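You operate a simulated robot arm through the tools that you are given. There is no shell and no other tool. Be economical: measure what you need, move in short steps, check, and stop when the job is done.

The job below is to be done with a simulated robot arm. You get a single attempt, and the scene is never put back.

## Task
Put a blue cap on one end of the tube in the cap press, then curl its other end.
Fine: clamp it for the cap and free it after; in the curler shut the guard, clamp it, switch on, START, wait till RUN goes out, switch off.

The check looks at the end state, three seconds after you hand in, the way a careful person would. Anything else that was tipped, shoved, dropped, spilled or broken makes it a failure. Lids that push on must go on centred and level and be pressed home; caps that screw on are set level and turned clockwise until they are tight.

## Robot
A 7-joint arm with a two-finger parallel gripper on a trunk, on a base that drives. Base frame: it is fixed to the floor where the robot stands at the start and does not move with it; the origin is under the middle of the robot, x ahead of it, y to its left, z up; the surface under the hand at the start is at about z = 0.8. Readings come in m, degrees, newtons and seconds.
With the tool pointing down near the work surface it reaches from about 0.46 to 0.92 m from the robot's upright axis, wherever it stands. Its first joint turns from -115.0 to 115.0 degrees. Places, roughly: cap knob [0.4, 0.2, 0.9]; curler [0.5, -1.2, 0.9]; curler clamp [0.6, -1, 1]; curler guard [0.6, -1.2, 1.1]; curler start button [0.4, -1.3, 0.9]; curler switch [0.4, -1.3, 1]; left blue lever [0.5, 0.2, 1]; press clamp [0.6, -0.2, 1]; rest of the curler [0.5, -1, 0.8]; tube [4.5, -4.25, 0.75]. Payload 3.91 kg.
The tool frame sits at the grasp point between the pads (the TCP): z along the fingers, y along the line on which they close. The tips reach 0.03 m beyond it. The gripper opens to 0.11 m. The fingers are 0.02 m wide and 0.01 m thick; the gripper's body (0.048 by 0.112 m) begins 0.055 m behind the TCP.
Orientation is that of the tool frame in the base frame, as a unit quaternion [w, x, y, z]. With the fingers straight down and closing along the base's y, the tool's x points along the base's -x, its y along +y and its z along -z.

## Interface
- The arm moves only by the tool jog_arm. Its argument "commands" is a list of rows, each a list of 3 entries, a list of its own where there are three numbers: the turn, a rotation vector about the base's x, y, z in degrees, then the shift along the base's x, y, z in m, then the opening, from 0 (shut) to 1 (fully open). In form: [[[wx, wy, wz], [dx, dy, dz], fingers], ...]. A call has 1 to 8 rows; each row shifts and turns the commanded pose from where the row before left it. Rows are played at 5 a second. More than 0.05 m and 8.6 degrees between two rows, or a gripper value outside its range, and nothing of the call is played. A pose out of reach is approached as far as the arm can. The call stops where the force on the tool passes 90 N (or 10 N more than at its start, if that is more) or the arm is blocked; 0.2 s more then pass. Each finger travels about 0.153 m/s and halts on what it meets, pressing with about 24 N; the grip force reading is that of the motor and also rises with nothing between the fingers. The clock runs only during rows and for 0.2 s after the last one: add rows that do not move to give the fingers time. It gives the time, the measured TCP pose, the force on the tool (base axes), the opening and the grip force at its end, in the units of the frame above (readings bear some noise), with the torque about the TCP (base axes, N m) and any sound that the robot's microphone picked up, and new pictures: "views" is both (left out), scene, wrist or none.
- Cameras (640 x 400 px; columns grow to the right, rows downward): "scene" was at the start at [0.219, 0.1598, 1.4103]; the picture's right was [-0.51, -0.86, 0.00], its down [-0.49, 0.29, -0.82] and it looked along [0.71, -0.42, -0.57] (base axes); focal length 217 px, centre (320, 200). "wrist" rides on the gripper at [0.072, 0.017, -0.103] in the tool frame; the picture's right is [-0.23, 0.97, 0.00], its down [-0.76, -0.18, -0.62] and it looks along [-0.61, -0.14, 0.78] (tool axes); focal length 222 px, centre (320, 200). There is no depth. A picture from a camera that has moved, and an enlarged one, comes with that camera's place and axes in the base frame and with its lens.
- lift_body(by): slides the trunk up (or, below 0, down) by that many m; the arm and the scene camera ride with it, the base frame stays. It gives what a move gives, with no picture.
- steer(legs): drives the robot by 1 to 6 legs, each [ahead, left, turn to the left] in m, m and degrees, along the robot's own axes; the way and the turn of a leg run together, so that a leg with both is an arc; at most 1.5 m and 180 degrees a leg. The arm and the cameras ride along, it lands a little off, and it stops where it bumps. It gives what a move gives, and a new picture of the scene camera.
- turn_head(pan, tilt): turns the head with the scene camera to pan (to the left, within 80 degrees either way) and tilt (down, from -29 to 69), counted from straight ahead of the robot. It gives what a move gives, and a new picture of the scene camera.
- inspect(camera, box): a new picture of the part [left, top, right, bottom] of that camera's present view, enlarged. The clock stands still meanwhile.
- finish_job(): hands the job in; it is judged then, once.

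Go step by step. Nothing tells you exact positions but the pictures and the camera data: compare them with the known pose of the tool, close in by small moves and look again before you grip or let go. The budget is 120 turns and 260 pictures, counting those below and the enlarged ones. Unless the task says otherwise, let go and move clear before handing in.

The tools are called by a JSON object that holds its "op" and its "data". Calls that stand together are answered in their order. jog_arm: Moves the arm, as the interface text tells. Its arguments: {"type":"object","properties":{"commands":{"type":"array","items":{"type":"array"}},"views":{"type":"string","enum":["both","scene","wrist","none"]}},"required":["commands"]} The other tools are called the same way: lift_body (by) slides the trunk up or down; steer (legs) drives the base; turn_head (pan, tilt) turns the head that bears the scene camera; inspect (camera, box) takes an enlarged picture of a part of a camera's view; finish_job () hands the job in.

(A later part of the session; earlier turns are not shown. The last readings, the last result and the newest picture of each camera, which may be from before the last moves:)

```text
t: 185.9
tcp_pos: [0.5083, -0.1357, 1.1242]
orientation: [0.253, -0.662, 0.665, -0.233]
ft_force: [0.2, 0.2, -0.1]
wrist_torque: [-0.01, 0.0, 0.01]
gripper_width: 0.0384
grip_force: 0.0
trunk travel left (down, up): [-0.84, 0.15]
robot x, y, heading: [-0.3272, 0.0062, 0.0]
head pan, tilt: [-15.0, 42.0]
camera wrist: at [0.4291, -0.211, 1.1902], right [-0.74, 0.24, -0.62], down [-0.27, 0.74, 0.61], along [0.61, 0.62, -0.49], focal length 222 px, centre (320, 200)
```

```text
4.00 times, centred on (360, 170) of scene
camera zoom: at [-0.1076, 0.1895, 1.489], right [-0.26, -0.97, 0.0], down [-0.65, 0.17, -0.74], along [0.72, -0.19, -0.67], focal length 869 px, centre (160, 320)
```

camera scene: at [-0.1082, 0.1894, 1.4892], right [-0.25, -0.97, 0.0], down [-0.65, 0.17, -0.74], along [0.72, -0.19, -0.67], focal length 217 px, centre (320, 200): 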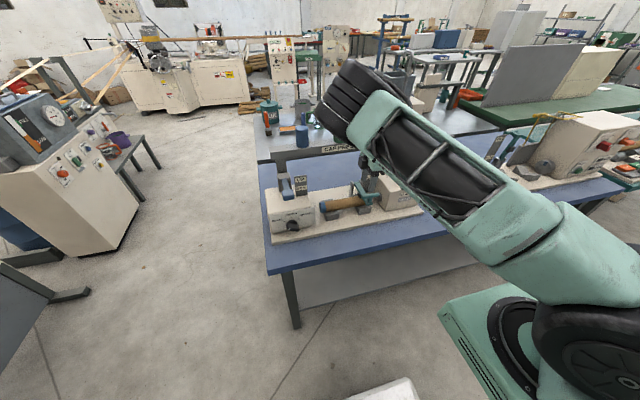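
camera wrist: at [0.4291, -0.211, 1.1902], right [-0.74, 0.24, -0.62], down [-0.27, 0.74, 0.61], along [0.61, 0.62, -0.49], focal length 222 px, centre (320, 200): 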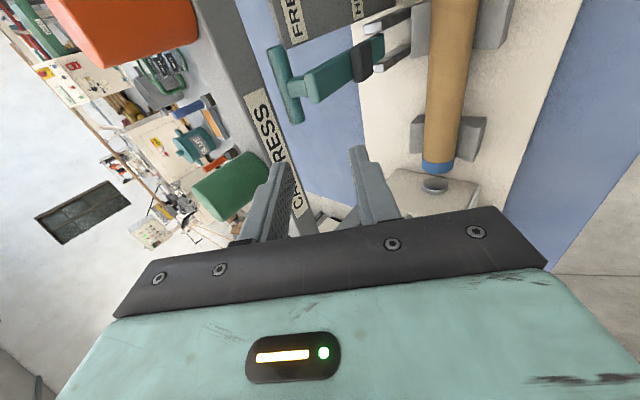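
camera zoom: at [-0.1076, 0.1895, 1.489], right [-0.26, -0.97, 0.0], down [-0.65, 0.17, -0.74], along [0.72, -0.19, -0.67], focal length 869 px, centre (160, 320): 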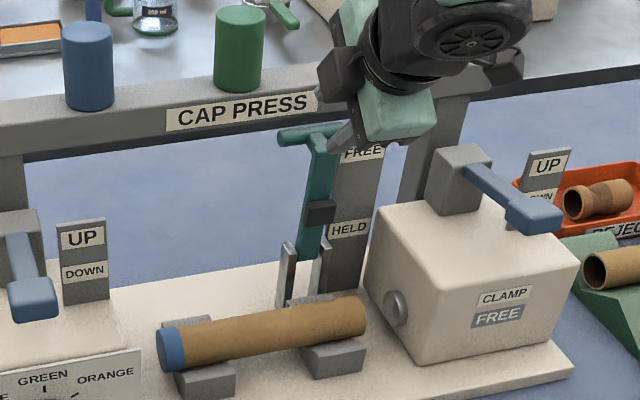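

The clamp stays FREE. Now I'll turn the tool vertical again above the tube to grip it between the two rests.

{"op": "jog_arm", "data": {"commands": [[[0, 8, 0], [-0.01, 0.01, 0], 0.6], [[0, 8, 0], [-0.01, 0.01, 0], 0.7], [[0, 8, 0], [-0.01, 0.01, 0], 0.7], [[0, 8, 0], [0, 0.01, 0], 0.7], [[0, 8, 0], [0.01, 0.01, -0.02], 0.7], [[0, 0, 0], [0.02, 0.005, -0.03], 0.7], [[0, 0, 0], [0.01, 0, -0.04], 0.7]], "views": "wrist"}}

{"op": "inspect", "data": {"camera": "scene", "box": [280, 140, 400, 215]}}

```text
t: 187.6
tcp_pos: [0.5205, -0.0844, 1.0377]
orientation: [0.011, -0.703, 0.711, 0.007]
ft_force: [0.2, -0.2, -0.1]
wrist_torque: [0.01, -0.02, -0.02]
gripper_width: 0.077
grip_force: 0.0
trunk travel left (down, up): [-0.84, 0.15]
robot x, y, heading: [-0.3314, 0.0042, 0.1]
head pan, tilt: [-15.0, 42.0]
camera wrist: at [0.5013, -0.1583, 1.1387], right [-0.97, 0.24, 0.0], down [0.18, 0.74, 0.64], along [0.15, 0.62, -0.77], focal length 222 px, centre (320, 200)
```

wrist: 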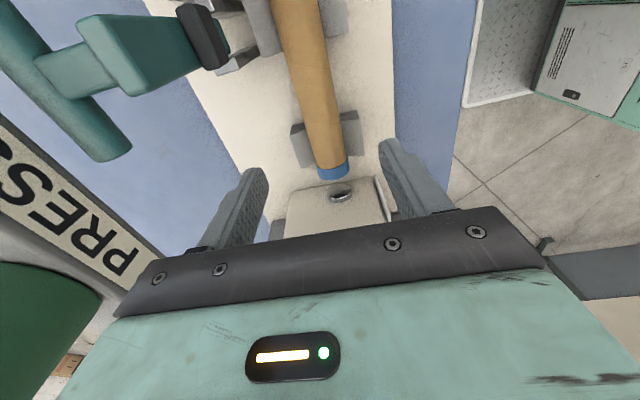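

```text
5.33 times, centred on (340, 178) of scene
camera zoom: at [-0.1088, 0.1894, 1.4893], right [-0.26, -0.97, 0.0], down [-0.65, 0.17, -0.74], along [0.72, -0.19, -0.67], focal length 1159 px, centre (213, 320)
```

zoom: 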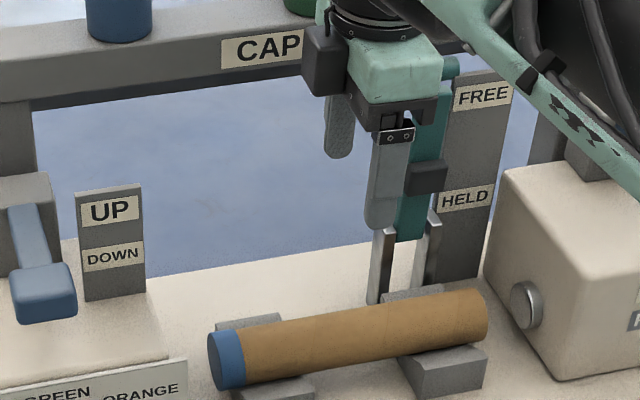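

Tube axis is near x 0.527 and the free gap between rests is y -0.12 to -0.05. I'll centre at (0.527, -0.08) and descend with the gripper open.

{"op": "jog_arm", "data": {"commands": [[[0, 0, 0], [0.006, 0.004, -0.04], 0.75], [[0, 0, 0], [0, 0, -0.04], 0.75], [[0, 0, 0], [0, 0, -0.04], 0.75], [[0, 0, 0], [0, 0, -0.02], 0.75]], "views": "wrist"}}

{"op": "inspect", "data": {"camera": "scene", "box": [280, 140, 400, 215]}}

```text
t: 188.6
tcp_pos: [0.5257, -0.0814, 0.8952]
orientation: [0.011, -0.703, 0.711, 0.006]
ft_force: [0.0, -0.1, 0.0]
wrist_torque: [0.02, -0.02, -0.01]
gripper_width: 0.0826
grip_force: 0.1
trunk travel left (down, up): [-0.84, 0.15]
robot x, y, heading: [-0.3334, 0.0021, 0.3]
head pan, tilt: [-15.0, 42.0]
camera wrist: at [0.5068, -0.155, 0.9963], right [-0.97, 0.24, 0.0], down [0.18, 0.74, 0.64], along [0.15, 0.62, -0.77], focal length 222 px, centre (320, 200)
```

wrist: 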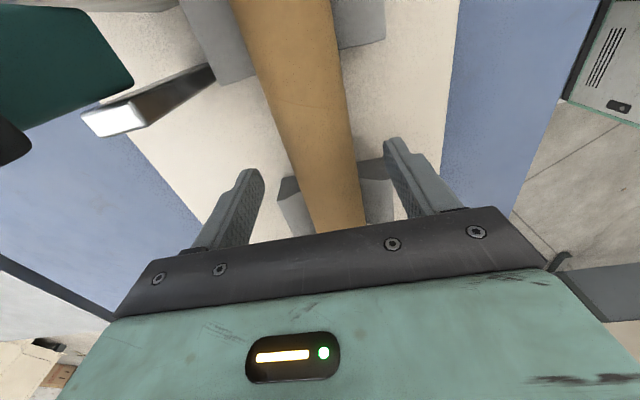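

```text
5.33 times, centred on (340, 178) of scene
camera zoom: at [-0.1085, 0.1894, 1.4892], right [-0.26, -0.97, 0.0], down [-0.65, 0.17, -0.74], along [0.72, -0.19, -0.67], focal length 1159 px, centre (213, 320)
```

zoom: 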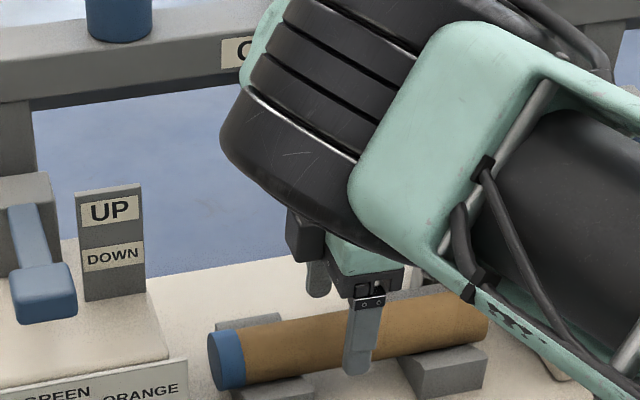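

The fingers straddle the tube in the gap. Lowering 25 mm and closing.

{"op": "jog_arm", "data": {"commands": [[[0, 0, 0], [0, 0, -0.025], 0.75], [[0, 0, 0], [0, 0, 0], 0.45], [[0, 0, 0], [0, 0, 0], 0.38], [[0, 0, 0], [0, 0, 0], 0.32], [[0, 0, 0], [0, 0, 0], 0.25], [[0, 0, 0], [0, 0, 0], 0.25]], "views": "wrist"}}

```text
t: 189.9
tcp_pos: [0.5257, -0.0818, 0.8709]
orientation: [0.011, -0.702, 0.712, 0.006]
ft_force: [-0.5, -1.0, 0.3]
wrist_torque: [0.04, -0.01, 0.01]
gripper_width: 0.0438
grip_force: 24.2
trunk travel left (down, up): [-0.84, 0.15]
robot x, y, heading: [-0.3299, 0.0065, 0.3]
head pan, tilt: [-15.0, 42.0]
camera wrist: at [0.5075, -0.1559, 0.9719], right [-0.97, 0.24, 0.0], down [0.18, 0.74, 0.64], along [0.15, 0.62, -0.77], focal length 222 px, centre (320, 200)
```

wrist: 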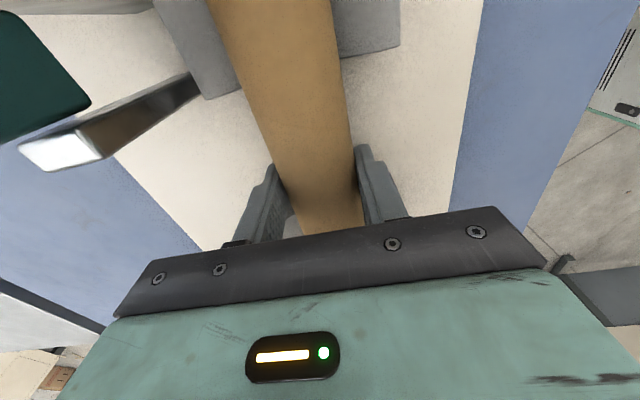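

Tube gripped at 44 mm with no side force. Lifting it straight up, then drawing it back.

{"op": "jog_arm", "data": {"commands": [[[0, 0, 0], [0, 0, 0.02], 0.25], [[0, 0, 0], [-0.003, 0, 0.045], 0.25], [[0, 0, 0], [-0.005, 0, 0.045], 0.25], [[0, 0, 0], [-0.01, 0, 0.045], 0.25], [[0, 0, 0], [-0.02, 0, 0.04], 0.25], [[0, 0, 0], [-0.03, 0, 0.03], 0.25], [[0, 0, 0], [-0.03, 0, 0.03], 0.25], [[0, 0, 0], [-0.03, 0, 0.03], 0.25]], "views": "both"}}

```text
t: 191.8
tcp_pos: [0.3993, -0.0819, 1.1571]
orientation: [0.01, -0.703, 0.711, 0.007]
ft_force: [0.4, 1.5, -1.3]
wrist_torque: [0.05, 0.01, -0.02]
gripper_width: 0.0434
grip_force: 23.6
trunk travel left (down, up): [-0.84, 0.15]
robot x, y, heading: [-0.333, 0.0024, 0.4]
head pan, tilt: [-15.0, 42.0]
camera scene: at [-0.1076, 0.1893, 1.489], right [-0.26, -0.97, 0.0], down [-0.65, 0.17, -0.74], along [0.72, -0.19, -0.67], focal length 217 px, centre (320, 200)
camera wrist: at [0.3795, -0.156, 1.2576], right [-0.97, 0.24, 0.0], down [0.18, 0.74, 0.64], along [0.15, 0.62, -0.77], focal length 222 px, centre (320, 200)
```

scene: 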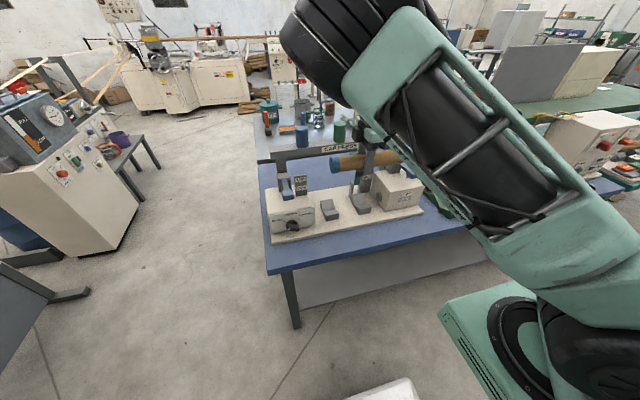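
wrist: 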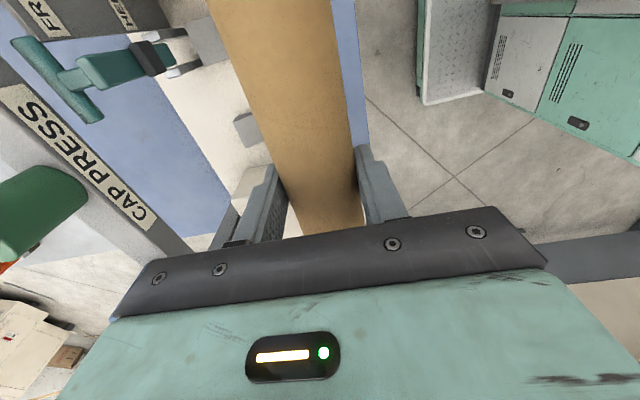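

Tube is held clear. Driving right to the curler.

{"op": "steer", "data": {"legs": [[0, -0.97, -0.3]]}}

{"op": "turn_head", "data": {"pan": -5, "tilt": 42}}

{"op": "inspect", "data": {"camera": "scene", "box": [280, 120, 440, 220]}}

```text
t: 196.8
tcp_pos: [0.3998, -1.0548, 1.1567]
orientation: [0.01, -0.702, 0.712, 0.007]
ft_force: [-0.2, -0.7, -1.1]
wrist_torque: [-0.03, -0.02, 0.02]
gripper_width: 0.0439
grip_force: 24.5
trunk travel left (down, up): [-0.84, 0.15]
robot x, y, heading: [-0.331, -0.9657, 0.3]
head pan, tilt: [-15.0, 42.0]
camera scene: at [-0.1061, -0.782, 1.4892], right [-0.26, -0.97, 0.0], down [-0.65, 0.17, -0.74], along [0.72, -0.19, -0.67], focal length 217 px, centre (320, 200)
```

scene: 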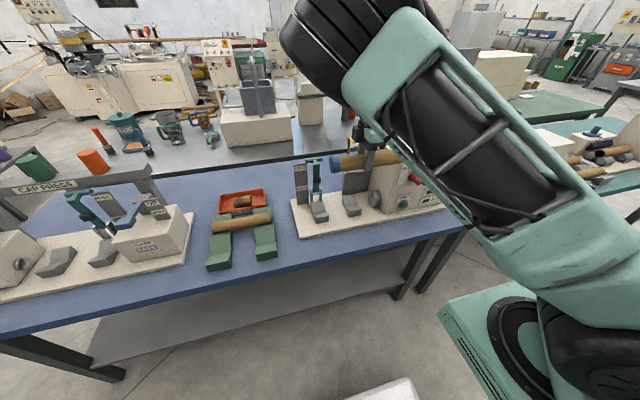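

```text
t: 197.5
tcp_pos: [0.4001, -1.055, 1.1578]
orientation: [0.011, -0.702, 0.712, 0.007]
ft_force: [-1.3, -0.6, 0.1]
wrist_torque: [0.01, 0.03, -0.01]
gripper_width: 0.0439
grip_force: 24.3
trunk travel left (down, up): [-0.84, 0.15]
robot x, y, heading: [-0.3282, -0.964, -0.0]
head pan, tilt: [-5.0, 42.0]
camera scene: at [-0.1036, -0.7678, 1.4892], right [-0.09, -1.0, 0.0], down [-0.67, 0.06, -0.74], along [0.74, -0.07, -0.67], focal length 217 px, centre (320, 200)
```

scene: 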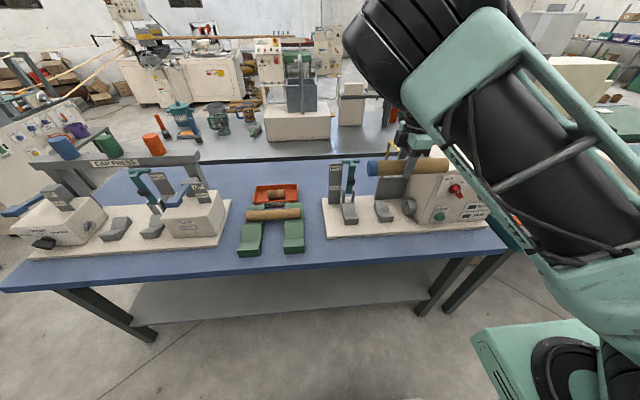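

```text
4.00 times, centred on (360, 170) of scene
camera zoom: at [-0.1036, -0.7678, 1.4892], right [-0.09, -1.0, 0.0], down [-0.67, 0.06, -0.74], along [0.74, -0.07, -0.67], focal length 869 px, centre (160, 320)
```

zoom: 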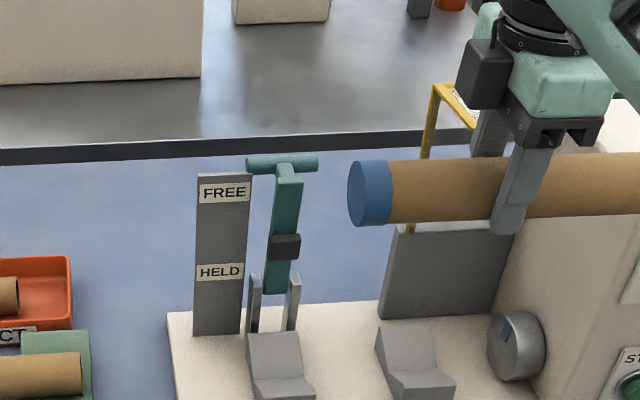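

Curler geometry: rests at y ≈ -0.95 and -1.083 (gap -0.977 to -1.057), head face at y ≈ -1.188, axis x ≈ 0.526. I'll set the tube down 3 cm short of the head so my fingers fit between the rests, then push it home from the cap end.

{"op": "jog_arm", "data": {"commands": [[[0, 0, 0], [0.033, 0.01, 0], 0.25], [[0, 0, 0], [0.033, 0.01, 0], 0.25], [[0, 0, 0], [0.034, 0.005, -0.01], 0.25], [[0, 0, 0], [0, 0, -0.045], 0.25], [[0, 0, 0], [0, 0, -0.045], 0.25], [[0, 0, 0], [0, 0, -0.045], 0.25], [[0, 0, 0], [0, 0, -0.045], 0.25], [[0, 0, 0], [0, 0, -0.04], 0.25]], "views": "both"}}

{"op": "inspect", "data": {"camera": "scene", "box": [290, 140, 410, 215]}}

```text
t: 199.3
tcp_pos: [0.4983, -1.0285, 0.9283]
orientation: [0.01, -0.702, 0.712, 0.006]
ft_force: [0.1, -0.8, -0.8]
wrist_torque: [0.03, -0.02, 0.01]
gripper_width: 0.0437
grip_force: 23.7
trunk travel left (down, up): [-0.84, 0.15]
robot x, y, heading: [-0.3306, -0.9662, -0.0]
head pan, tilt: [-5.0, 42.0]
camera scene: at [-0.1039, -0.7677, 1.4893], right [-0.09, -1.0, 0.0], down [-0.67, 0.06, -0.74], along [0.74, -0.07, -0.67], focal length 217 px, centre (320, 200)
camera wrist: at [0.4793, -1.1036, 1.0279], right [-0.97, 0.24, 0.0], down [0.19, 0.74, 0.64], along [0.16, 0.62, -0.77], focal length 222 px, centre (320, 200)
```

scene: 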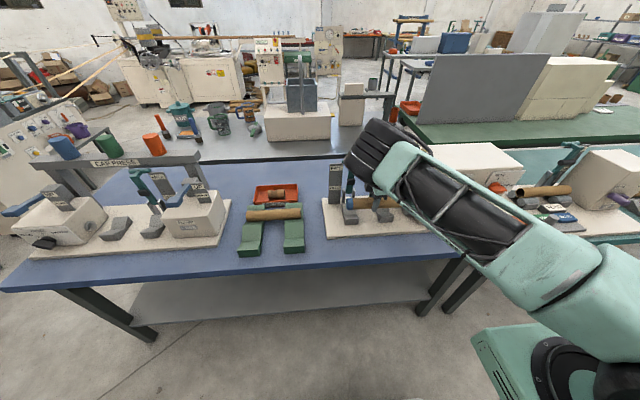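
wrist: 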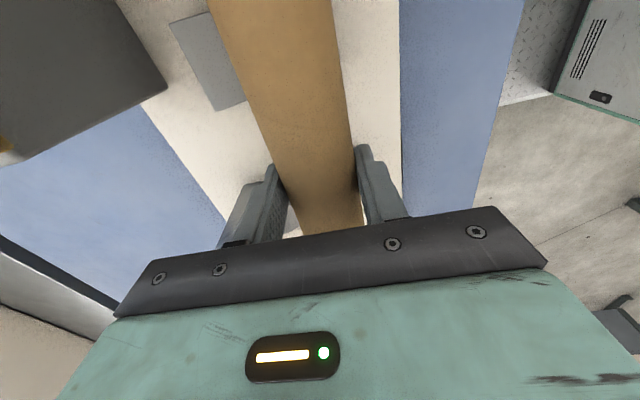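

```text
5.33 times, centred on (350, 178) of scene
camera zoom: at [-0.1039, -0.7677, 1.4893], right [-0.09, -1.0, 0.0], down [-0.67, 0.06, -0.74], along [0.74, -0.07, -0.67], focal length 1159 px, centre (160, 320)
```

zoom: 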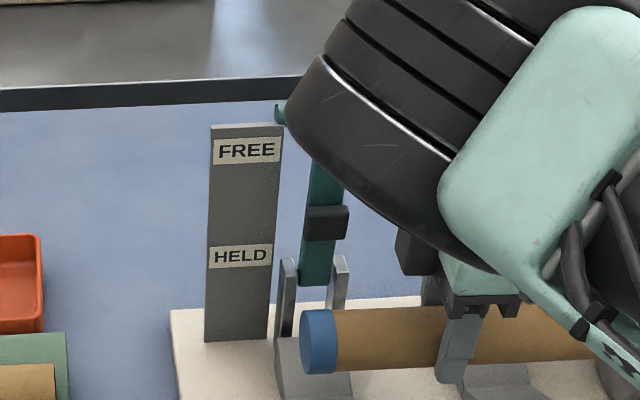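

The tube is 28 mm in front of the rest axis as planned. Moving +x over the rests and checking symmetry in the wrist view.

{"op": "jog_arm", "data": {"commands": [[[0, 0, 0], [0.014, 0, -0.012], 0.25], [[0, 0, 0], [0.013, 0, -0.012], 0.25]], "views": "wrist"}}

{"op": "inspect", "data": {"camera": "scene", "box": [320, 160, 440, 235]}}

```text
t: 199.9
tcp_pos: [0.5271, -1.0292, 0.902]
orientation: [0.011, -0.701, 0.713, 0.007]
ft_force: [-0.5, 0.2, 0.0]
wrist_torque: [0.0, -0.02, -0.02]
gripper_width: 0.0439
grip_force: 24.0
trunk travel left (down, up): [-0.84, 0.15]
robot x, y, heading: [-0.3327, -0.9654, -0.1]
head pan, tilt: [-5.0, 42.0]
camera wrist: at [0.5079, -1.1041, 1.0031], right [-0.97, 0.24, 0.0], down [0.19, 0.74, 0.64], along [0.16, 0.62, -0.77], focal length 222 px, centre (320, 200)
```

wrist: 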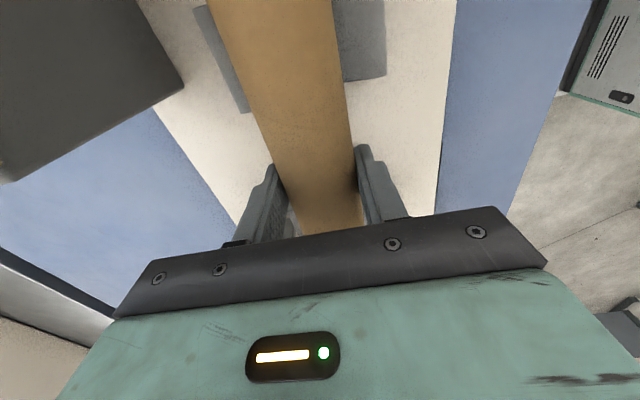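

```text
5.33 times, centred on (380, 198) of scene
camera zoom: at [-0.1038, -0.7676, 1.4892], right [-0.09, -1.0, 0.0], down [-0.67, 0.06, -0.74], along [0.74, -0.07, -0.67], focal length 1159 px, centre (0, 213)
```

zoom: 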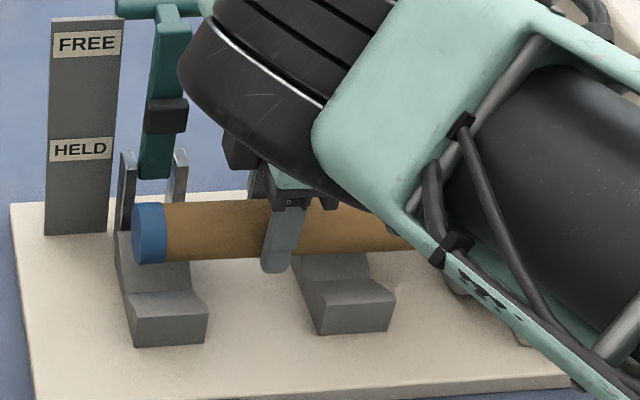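

The rest appears around the tube just as it did in the press, so the alignment is right. Lowering gently.

{"op": "jog_arm", "data": {"commands": [[[0, 0, 0], [-0.001, 0, -0.02], 0.25], [[0, 0, 0], [0, 0, -0.005], 0.25], [[0, 0, 0], [0, 0, -0.004], 0.25], [[0, 0, 0], [0, 0, 0], 0.25]], "views": "wrist"}}

{"op": "inspect", "data": {"camera": "scene", "box": [320, 160, 440, 235]}}

```text
t: 200.9
tcp_pos: [0.5264, -1.0301, 0.8737]
orientation: [0.01, -0.702, 0.713, 0.006]
ft_force: [-0.4, 1.3, 0.2]
wrist_torque: [-0.01, -0.01, 0.0]
gripper_width: 0.0435
grip_force: 23.4
trunk travel left (down, up): [-0.84, 0.15]
robot x, y, heading: [-0.3293, -0.963, -0.2]
head pan, tilt: [-5.0, 42.0]
camera wrist: at [0.5065, -1.1044, 0.9742], right [-0.97, 0.24, 0.0], down [0.19, 0.74, 0.64], along [0.16, 0.62, -0.77], focal length 222 px, centre (320, 200)
```

wrist: 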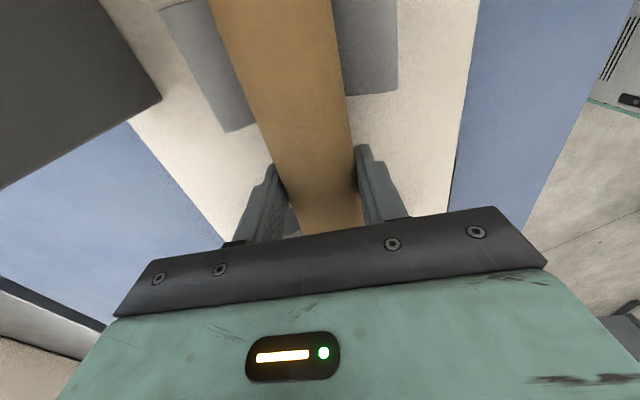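

```text
5.33 times, centred on (380, 198) of scene
camera zoom: at [-0.1036, -0.7677, 1.4892], right [-0.09, -1.0, 0.0], down [-0.67, 0.06, -0.74], along [0.74, -0.07, -0.67], focal length 1159 px, centre (0, 213)
```

zoom: 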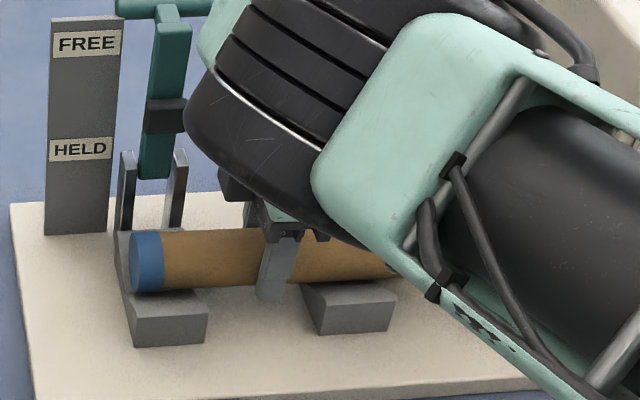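

Nearly seated; a few more millimetres in 2 mm steps.

{"op": "jog_arm", "data": {"commands": [[[0, 0, 0], [0, 0, -0.002], 0.25], [[0, 0, 0], [0, 0, -0.002], 0.25], [[0, 0, 0], [0, 0, 0], 0.25]], "views": "none"}}

{"op": "inspect", "data": {"camera": "scene", "box": [335, 190, 395, 228]}}

```text
t: 201.7
tcp_pos: [0.5257, -1.0297, 0.8713]
orientation: [0.011, -0.702, 0.712, 0.007]
ft_force: [-3.2, 0.3, 8.3]
wrist_torque: [0.5, -0.03, 0.2]
gripper_width: 0.0436
grip_force: 24.0
trunk travel left (down, up): [-0.84, 0.15]
robot x, y, heading: [-0.3302, -0.963, -0.0]
head pan, tilt: [-5.0, 42.0]
```

```text
10.53 times, centred on (365, 209) of scene
camera zoom: at [-0.1043, -0.7677, 1.4894], right [-0.09, -1.0, 0.0], down [-0.67, 0.06, -0.74], along [0.74, -0.07, -0.67], focal length 2288 px, centre (-154, 105)
```

zoom: 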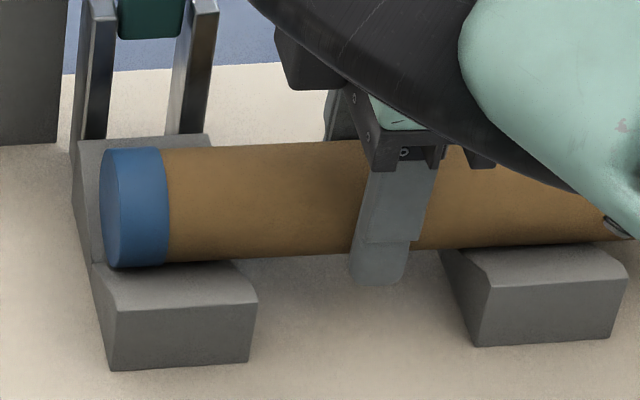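

Tube is seated in both rests (8 N). I'll open slightly, shift my grip 3 cm towards the cap, and then slide the tube right towards the head.

{"op": "jog_arm", "data": {"commands": [[[0, 0, 0], [0, 0, 0], 0.56], [[0, 0, 0], [0, 0, 0.001], 0.56], [[0, 0, 0], [0, 0.015, 0], 0.56], [[0, 0, 0], [0, 0.015, 0], 0.56], [[0, 0, 0], [0, 0, 0], 0.4], [[0, 0, 0], [0, 0, 0], 0.25], [[0, 0, 0], [0, 0, 0], 0.25]], "views": "wrist"}}

{"op": "inspect", "data": {"camera": "scene", "box": [320, 160, 440, 235]}}

```text
t: 203.3
tcp_pos: [0.5255, -0.9995, 0.8712]
orientation: [0.01, -0.701, 0.713, 0.007]
ft_force: [-0.4, 0.5, 1.4]
wrist_torque: [-0.04, -0.01, 0.32]
gripper_width: 0.0438
grip_force: 23.6
trunk travel left (down, up): [-0.84, 0.15]
robot x, y, heading: [-0.3306, -0.9639, -0.1]
head pan, tilt: [-5.0, 42.0]
camera wrist: at [0.5064, -1.0737, 0.9714], right [-0.97, 0.24, 0.0], down [0.19, 0.74, 0.64], along [0.16, 0.62, -0.77], focal length 222 px, centre (320, 200)
```

wrist: 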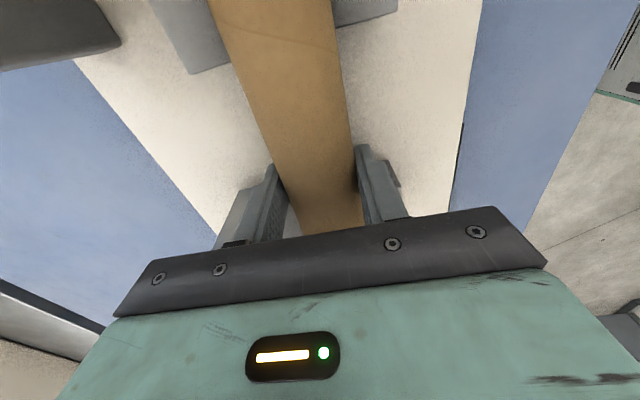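

```text
5.33 times, centred on (380, 198) of scene
camera zoom: at [-0.1037, -0.7677, 1.4892], right [-0.09, -1.0, 0.0], down [-0.67, 0.06, -0.74], along [0.74, -0.07, -0.67], focal length 1159 px, centre (0, 213)
```

zoom: 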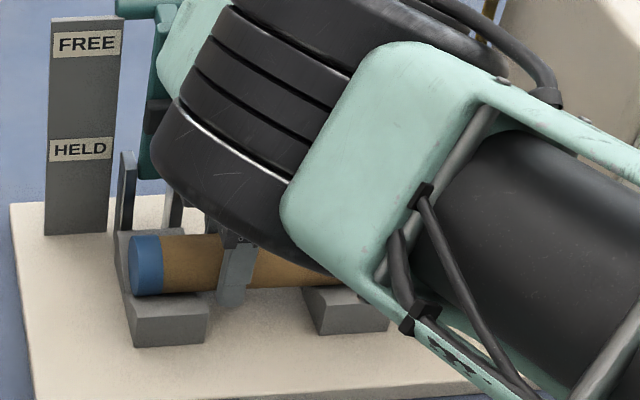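

Re-gripped. Sliding the tube right in small steps until it meets the head.

{"op": "jog_arm", "data": {"commands": [[[0, 0, 0], [0, -0.008, 0], 0.25], [[0, 0, 0], [0, -0.007, 0], 0.25], [[0, 0, 0], [0, -0.006, 0], 0.25], [[0, 0, 0], [0, -0.004, 0], 0.25]], "views": "none"}}

{"op": "jog_arm", "data": {"commands": [[[0, 0, 0], [0, -0.003, 0], 0.25], [[0, 0, 0], [0, -0.003, 0], 0.25], [[0, 0, 0], [0, -0.003, 0], 0.25]], "views": "scene"}}

```text
t: 204.3
tcp_pos: [0.5256, -1.0239, 0.8708]
orientation: [0.01, -0.702, 0.713, 0.006]
ft_force: [0.3, -0.7, 0.8]
wrist_torque: [0.02, 0.0, -0.01]
gripper_width: 0.0434
grip_force: 23.8
trunk travel left (down, up): [-0.84, 0.15]
robot x, y, heading: [-0.3259, -0.963, -0.0]
head pan, tilt: [-5.0, 42.0]
```

```text
t: 205.1
tcp_pos: [0.5253, -1.0333, 0.8709]
orientation: [0.01, -0.702, 0.713, 0.007]
ft_force: [0.0, 0.3, -0.3]
wrist_torque: [-0.02, 0.01, -0.02]
gripper_width: 0.0435
grip_force: 24.3
trunk travel left (down, up): [-0.84, 0.15]
robot x, y, heading: [-0.3337, -0.9606, -0.1]
head pan, tilt: [-5.0, 42.0]
camera scene: at [-0.1036, -0.7677, 1.4892], right [-0.09, -1.0, 0.0], down [-0.67, 0.06, -0.74], along [0.74, -0.07, -0.67], focal length 217 px, centre (320, 200)
```

scene: 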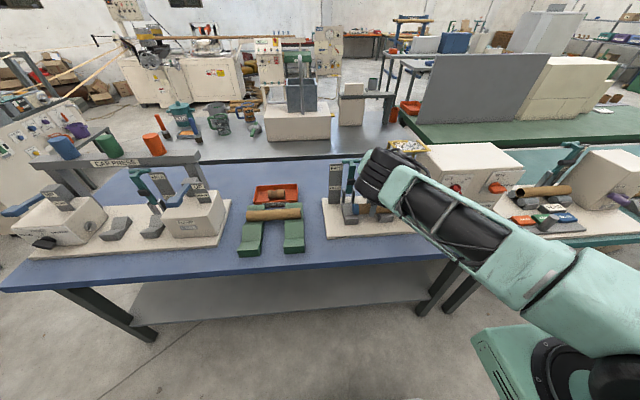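

No contact yet. A few more 2 mm steps, then I'll look at the gap from another head angle.

{"op": "jog_arm", "data": {"commands": [[[0, 0, 0], [0, -0.002, 0], 0.25], [[0, 0, 0], [0, -0.002, 0], 0.25], [[0, 0, 0], [0, -0.002, 0], 0.25], [[0, 0, 0], [0, -0.002, 0], 0.25]], "views": "none"}}

{"op": "inspect", "data": {"camera": "scene", "box": [335, 170, 455, 245]}}

```text
t: 206.1
tcp_pos: [0.5245, -1.0422, 0.8714]
orientation: [0.01, -0.702, 0.712, 0.007]
ft_force: [0.3, -0.4, 0.4]
wrist_torque: [0.01, -0.02, -0.02]
gripper_width: 0.0439
grip_force: 23.7
trunk travel left (down, up): [-0.84, 0.15]
robot x, y, heading: [-0.3336, -0.9623, 0.1]
head pan, tilt: [-5.0, 42.0]
```

```text
5.33 times, centred on (395, 208) of scene
camera zoom: at [-0.1036, -0.7677, 1.4892], right [-0.09, -1.0, 0.0], down [-0.67, 0.06, -0.74], along [0.74, -0.07, -0.67], focal length 1159 px, centre (-80, 160)
```

zoom: 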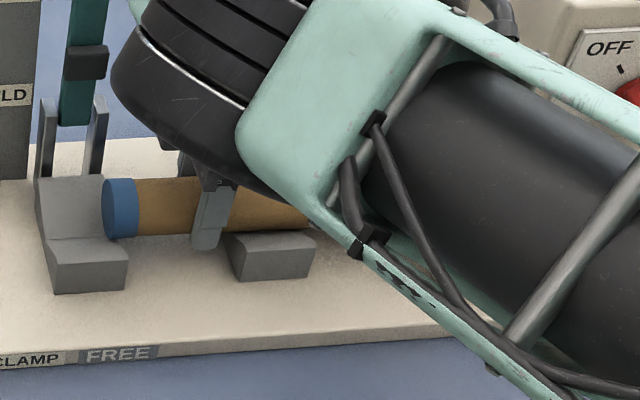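

The cap end has now slid right off the left rest, and the clamp pad (y ≈ -0.947) presses above that rest. So the tube belongs centred on both rests as in the press, and the head must travel out to it. I'll lift slightly and bring the tube back left.

{"op": "jog_arm", "data": {"commands": [[[0, 0, 0], [0, 0, 0.012], 0.25], [[0, 0, 0], [0, 0.021, 0], 0.25], [[0, 0, 0], [0, 0.021, 0], 0.25], [[0, 0, 0], [0, 0, -0.01], 0.25], [[0, 0, 0], [0, 0, -0.002], 0.25], [[0, 0, 0], [0, 0, 0], 0.25]], "views": "none"}}

{"op": "jog_arm", "data": {"commands": [[[0, 0, 0], [0, 0, 0], 0.56], [[0, 0, 0], [0, 0, 0], 0.56], [[0, 0, 0], [0, -0.015, 0], 0.56], [[0, 0, 0], [0, -0.015, 0], 0.56], [[0, 0, 0], [0, 0, 0], 0.4], [[0, 0, 0], [0, 0, 0], 0.25], [[0, 0, 0], [0, 0, 0], 0.25]], "views": "none"}}

{"op": "inspect", "data": {"camera": "scene", "box": [320, 160, 440, 235]}}

```text
t: 207.5
tcp_pos: [0.5245, -1.0003, 0.8711]
orientation: [0.01, -0.702, 0.713, 0.008]
ft_force: [2.5, -0.2, 2.8]
wrist_torque: [-0.41, -0.07, 0.3]
gripper_width: 0.044
grip_force: 24.2
trunk travel left (down, up): [-0.84, 0.15]
robot x, y, heading: [-0.3307, -0.9645, 0.0]
head pan, tilt: [-5.0, 42.0]
```

```text
t: 209.1
tcp_pos: [0.5246, -1.0298, 0.8707]
orientation: [0.011, -0.701, 0.713, 0.007]
ft_force: [-1.6, -0.2, 0.3]
wrist_torque: [0.14, 0.02, 0.11]
gripper_width: 0.044
grip_force: 23.3
trunk travel left (down, up): [-0.84, 0.15]
robot x, y, heading: [-0.3261, -0.9634, 0.2]
head pan, tilt: [-5.0, 42.0]
```

```text
5.33 times, centred on (380, 198) of scene
camera zoom: at [-0.1037, -0.7677, 1.4892], right [-0.09, -1.0, 0.0], down [-0.67, 0.06, -0.74], along [0.74, -0.07, -0.67], focal length 1159 px, centre (0, 213)
```

zoom: 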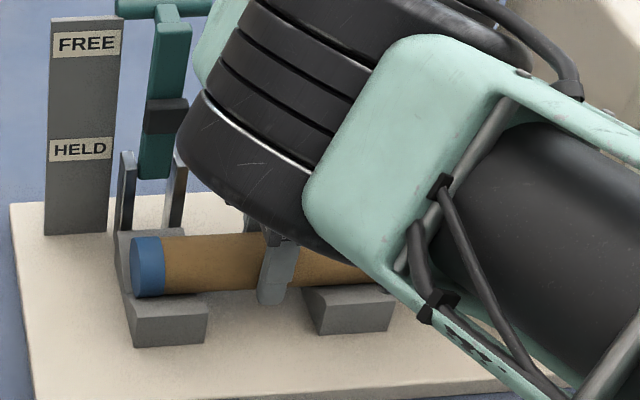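

I'll move the tube about 18 mm further left so the clamp pad lands on tube, not on the cap.

{"op": "jog_arm", "data": {"commands": [[[0, 0, 0], [0.0, 0, 0.006], 0.25], [[0, 0, 0], [0.001, 0.009, 0], 0.25], [[0, 0, 0], [0, 0.009, 0], 0.25], [[0, 0, 0], [0, 0, -0.005], 0.25], [[0, 0, 0], [0, 0, -0.002], 0.25], [[0, 0, 0], [0, 0, 0], 0.25]], "views": "none"}}

{"op": "jog_arm", "data": {"commands": [[[0, 0, 0], [0, 0, 0], 0.56], [[0, 0, 0], [0, 0, 0], 0.56], [[0, 0, 0], [0, 0, 0.03], 0.6], [[0, 0, 0], [0, 0, 0.04], 0.6], [[0, 0, 0], [-0.02, 0, 0.04], 0.6], [[0, 0, 0], [-0.03, 0, 0.035], 0.6], [[0, 0, 0], [-0.04, 0, 0.03], 0.6]], "views": "both"}}

{"op": "inspect", "data": {"camera": "scene", "box": [310, 150, 470, 250]}}

```text
t: 210.5
tcp_pos: [0.5275, -1.0113, 0.8711]
orientation: [0.011, -0.702, 0.713, 0.006]
ft_force: [-3.9, -1.6, 14.1]
wrist_torque: [0.1, 0.01, -0.08]
gripper_width: 0.0437
grip_force: 24.3
trunk travel left (down, up): [-0.84, 0.15]
robot x, y, heading: [-0.3307, -0.9644, 0.0]
head pan, tilt: [-5.0, 42.0]
```

```text
t: 212.1
tcp_pos: [0.4356, -1.0121, 1.0436]
orientation: [0.009, -0.701, 0.713, 0.006]
ft_force: [0.5, -0.5, 0.1]
wrist_torque: [0.01, 0.07, -0.03]
gripper_width: 0.0659
grip_force: 0.0
trunk travel left (down, up): [-0.84, 0.15]
robot x, y, heading: [-0.328, -0.9674, 0.2]
head pan, tilt: [-5.0, 42.0]
camera scene: at [-0.1028, -0.7679, 1.489], right [-0.09, -1.0, 0.0], down [-0.67, 0.06, -0.74], along [0.74, -0.07, -0.67], focal length 217 px, centre (320, 200)
camera wrist: at [0.4168, -1.0875, 1.1449], right [-0.97, 0.24, 0.0], down [0.19, 0.74, 0.64], along [0.15, 0.62, -0.77], focal length 222 px, centre (320, 200)
```

scene: 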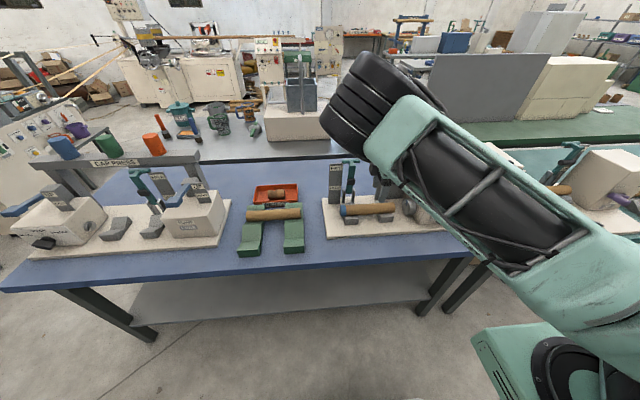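
wrist: 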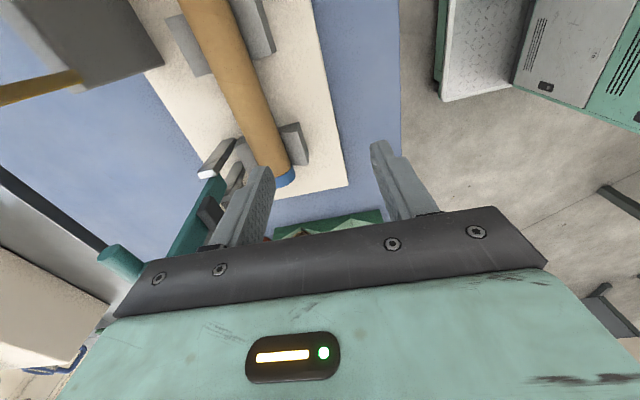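

```text
4.00 times, centred on (390, 200) of scene
camera zoom: at [-0.1028, -0.7679, 1.489], right [-0.09, -1.0, 0.0], down [-0.67, 0.06, -0.74], along [0.74, -0.07, -0.67], focal length 869 px, centre (40, 200)
```

zoom: 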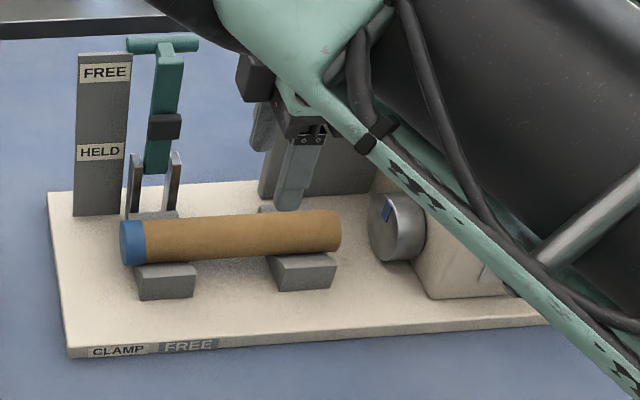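

The tube is seated squarely on both rests, facing the head, and released. Now I'll move the hand aside and study the guard.

{"op": "jog_arm", "data": {"commands": [[[0, 0, 0], [-0.02, 0.04, 0.02], 0.6], [[0, 0, 0], [-0.02, 0.04, 0.02], 0.6], [[0, 0, 0], [-0.01, 0.045, 0.02], 0.6], [[0, 0, 0], [0, 0.045, 0.02], 0.6], [[0, 0, 0], [0, 0.045, 0.02], 0.6]], "views": "none"}}

{"op": "turn_head", "data": {"pan": -25, "tilt": 35}}

{"op": "inspect", "data": {"camera": "scene", "box": [230, 100, 390, 200]}}

```text
refused: row 3 steps farther than a row can; nothing moved
```

```text
t: 212.9
tcp_pos: [0.4367, -1.0131, 1.0439]
orientation: [0.01, -0.702, 0.712, 0.006]
ft_force: [0.2, 0.5, 0.4]
wrist_torque: [-0.01, 0.0, 0.01]
gripper_width: 0.0658
grip_force: 0.0
trunk travel left (down, up): [-0.84, 0.15]
robot x, y, heading: [-0.3284, -0.9659, 0.0]
head pan, tilt: [-25.0, 35.0]
camera scene: at [-0.1071, -0.7976, 1.4997], right [-0.42, -0.91, 0.0], down [-0.52, 0.24, -0.82], along [0.74, -0.35, -0.57], focal length 217 px, centre (320, 200)
```

scene: 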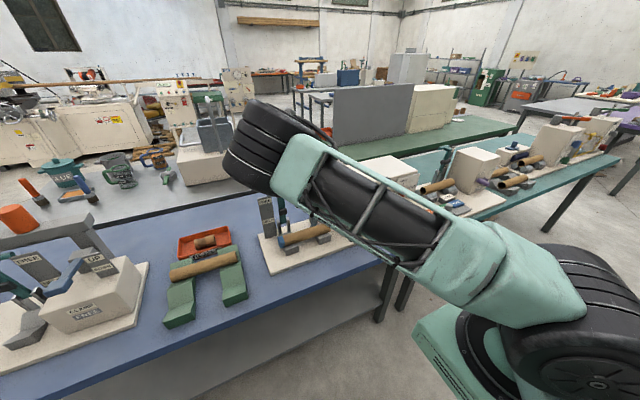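

```text
4.00 times, centred on (310, 150) of scene
camera zoom: at [-0.1071, -0.7976, 1.4997], right [-0.42, -0.91, 0.0], down [-0.52, 0.24, -0.82], along [0.74, -0.35, -0.57], focal length 869 px, centre (360, 400)
```

zoom: 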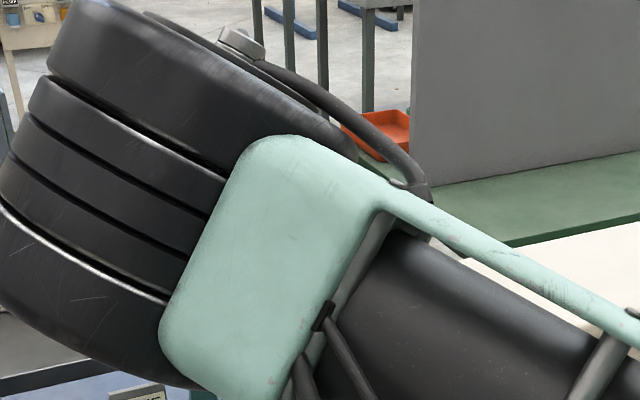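

The arm blocks the view, so I'll raise the hand and move the base right for the curler controls.

{"op": "jog_arm", "data": {"commands": [[[0, 0, 0], [-0.01, 0.0, 0.045], 0.3], [[0, 0, 0], [-0.01, 0.0, 0.045], 0], [[0, 0, 0], [-0.01, 0.02, 0.04], 0], [[0, 0, 0], [0, 0.045, 0.0], 0], [[0, 0, 0], [0, 0.045, 0], 0], [[0, 0, 0], [0, 0.045, 0.0], 0], [[0, 0, 0], [0, 0.045, 0.0], 0]], "views": "none"}}

{"op": "steer", "data": {"legs": [[0, -0.32, 0]]}}

{"op": "turn_head", "data": {"pan": -8, "tilt": 35}}

{"op": "inspect", "data": {"camera": "scene", "box": [260, 110, 420, 210]}}

```text
t: 214.6
tcp_pos: [0.408, -0.8115, 1.1716]
orientation: [0.01, -0.701, 0.713, 0.007]
ft_force: [0.5, -0.6, 0.6]
wrist_torque: [0.03, 0.04, -0.03]
gripper_width: 0.0002
grip_force: 23.6
trunk travel left (down, up): [-0.84, 0.15]
robot x, y, heading: [-0.3332, -0.9656, 0.1]
head pan, tilt: [-25.0, 35.0]
```

```text
t: 216.7
tcp_pos: [0.4078, -1.1395, 1.1726]
orientation: [0.01, -0.7, 0.714, 0.006]
ft_force: [0.1, 0.4, -0.1]
wrist_torque: [-0.03, -0.04, -0.02]
gripper_width: 0.0002
grip_force: 24.5
trunk travel left (down, up): [-0.84, 0.15]
robot x, y, heading: [-0.3334, -1.2925, -0.1]
head pan, tilt: [-25.0, 35.0]
camera scene: at [-0.1072, -1.1238, 1.4997], right [-0.43, -0.9, 0.0], down [-0.52, 0.24, -0.82], along [0.74, -0.35, -0.57], focal length 217 px, centre (320, 200)
```

scene: 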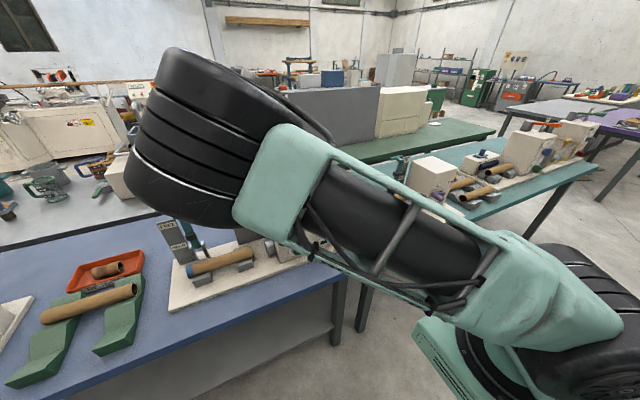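

```text
t: 217.5
tcp_pos: [0.4093, -1.1393, 1.1729]
orientation: [0.011, -0.7, 0.714, 0.006]
ft_force: [0.2, -0.2, -0.1]
wrist_torque: [0.03, 0.0, -0.01]
gripper_width: 0.0
grip_force: 24.1
trunk travel left (down, up): [-0.84, 0.15]
robot x, y, heading: [-0.3305, -1.2915, 0.0]
head pan, tilt: [-8.0, 35.0]
camera scene: at [-0.0998, -1.099, 1.4997], right [-0.14, -0.99, 0.0], down [-0.57, 0.08, -0.82], along [0.81, -0.12, -0.57], focal length 217 px, centre (320, 200)
```

scene: 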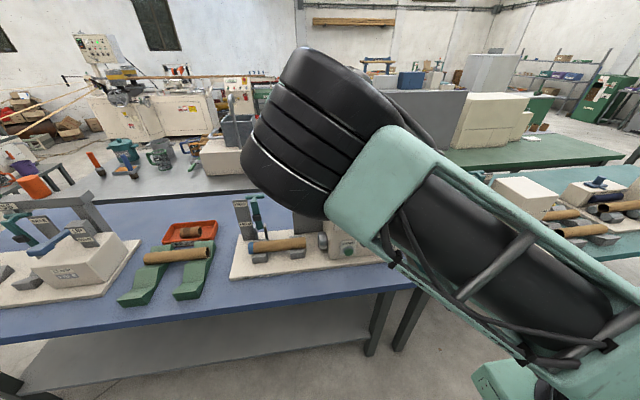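

```text
4.00 times, centred on (340, 160) of scene
camera zoom: at [-0.0998, -1.099, 1.4997], right [-0.14, -0.99, 0.0], down [-0.57, 0.08, -0.82], along [0.81, -0.12, -0.57], focal length 869 px, centre (240, 360)
```

zoom: 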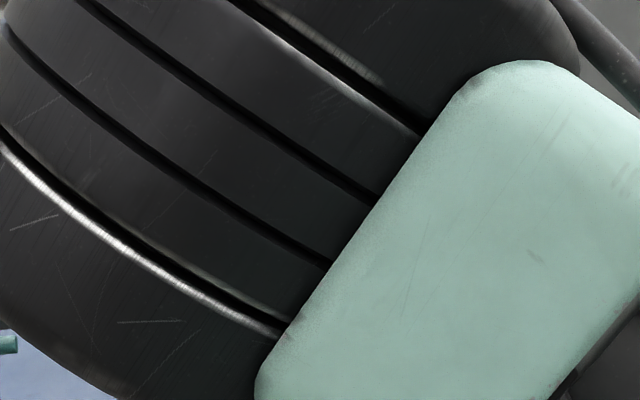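

The elbow hides the guard from the head camera, so I'll use the wrist camera: move the hand right, above the machine front.

{"op": "jog_arm", "data": {"commands": [[[0, 0, 0], [0, -0.045, 0.01], 0], [[0, 0, 0], [0, -0.045, 0.01], 0], [[0, 0, 0], [0, -0.045, 0.01], 0], [[0, 0, 0], [0.02, -0.04, 0.01], 0]], "views": "both"}}

```text
t: 218.5
tcp_pos: [0.4285, -1.3139, 1.2155]
orientation: [0.011, -0.7, 0.714, 0.007]
ft_force: [0.1, 0.7, -0.7]
wrist_torque: [-0.02, 0.0, -0.02]
gripper_width: 0.0002
grip_force: 24.2
trunk travel left (down, up): [-0.84, 0.15]
robot x, y, heading: [-0.3347, -1.293, -0.1]
head pan, tilt: [-8.0, 35.0]
camera scene: at [-0.1002, -1.0982, 1.4996], right [-0.14, -0.99, 0.0], down [-0.57, 0.08, -0.82], along [0.81, -0.12, -0.57], focal length 217 px, centre (320, 200)
camera wrist: at [0.41, -1.3878, 1.3158], right [-0.97, 0.24, 0.0], down [0.19, 0.74, 0.64], along [0.16, 0.62, -0.77], focal length 222 px, centre (320, 200)
```

scene: 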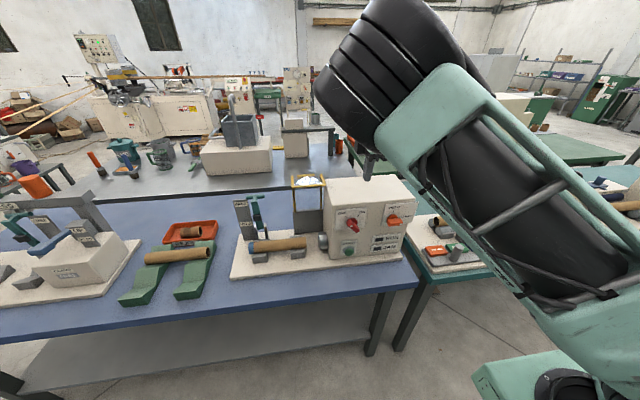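
wrist: 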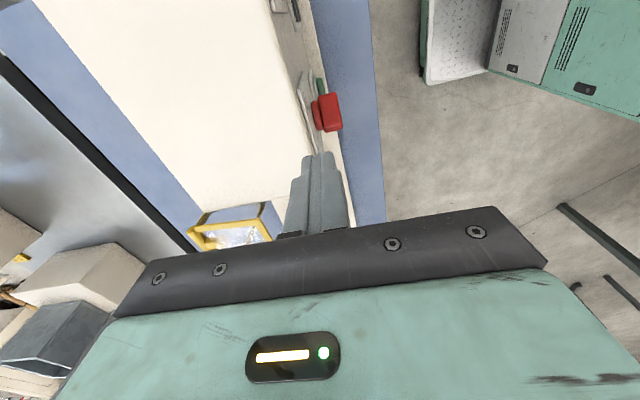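

Now the head camera sees the whole curler. Zooming in.

{"op": "inspect", "data": {"camera": "scene", "box": [220, 165, 420, 290]}}

{"op": "inspect", "data": {"camera": "scene", "box": [280, 165, 360, 215]}}

```text
3.20 times, centred on (320, 228) of scene
camera zoom: at [-0.1002, -1.0982, 1.4996], right [-0.14, -0.99, 0.0], down [-0.57, 0.08, -0.82], along [0.81, -0.12, -0.57], focal length 695 px, centre (320, 112)
```

zoom: 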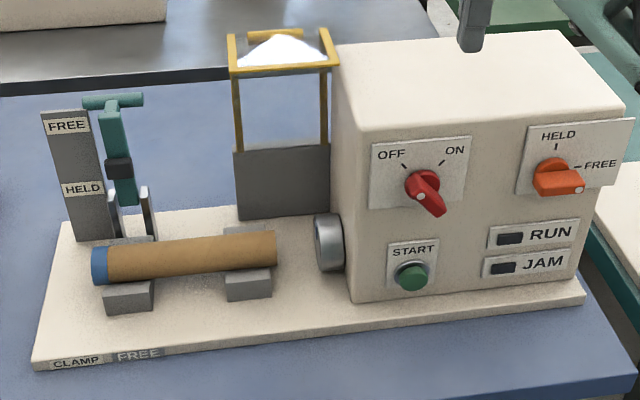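

```text
8.00 times, centred on (320, 190) of scene
camera zoom: at [-0.1002, -1.0982, 1.4996], right [-0.14, -0.99, 0.0], down [-0.57, 0.08, -0.82], along [0.81, -0.12, -0.57], focal length 1739 px, centre (320, 280)
```

zoom: 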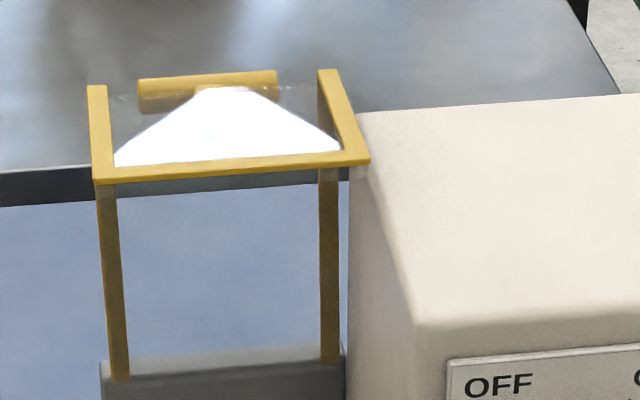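

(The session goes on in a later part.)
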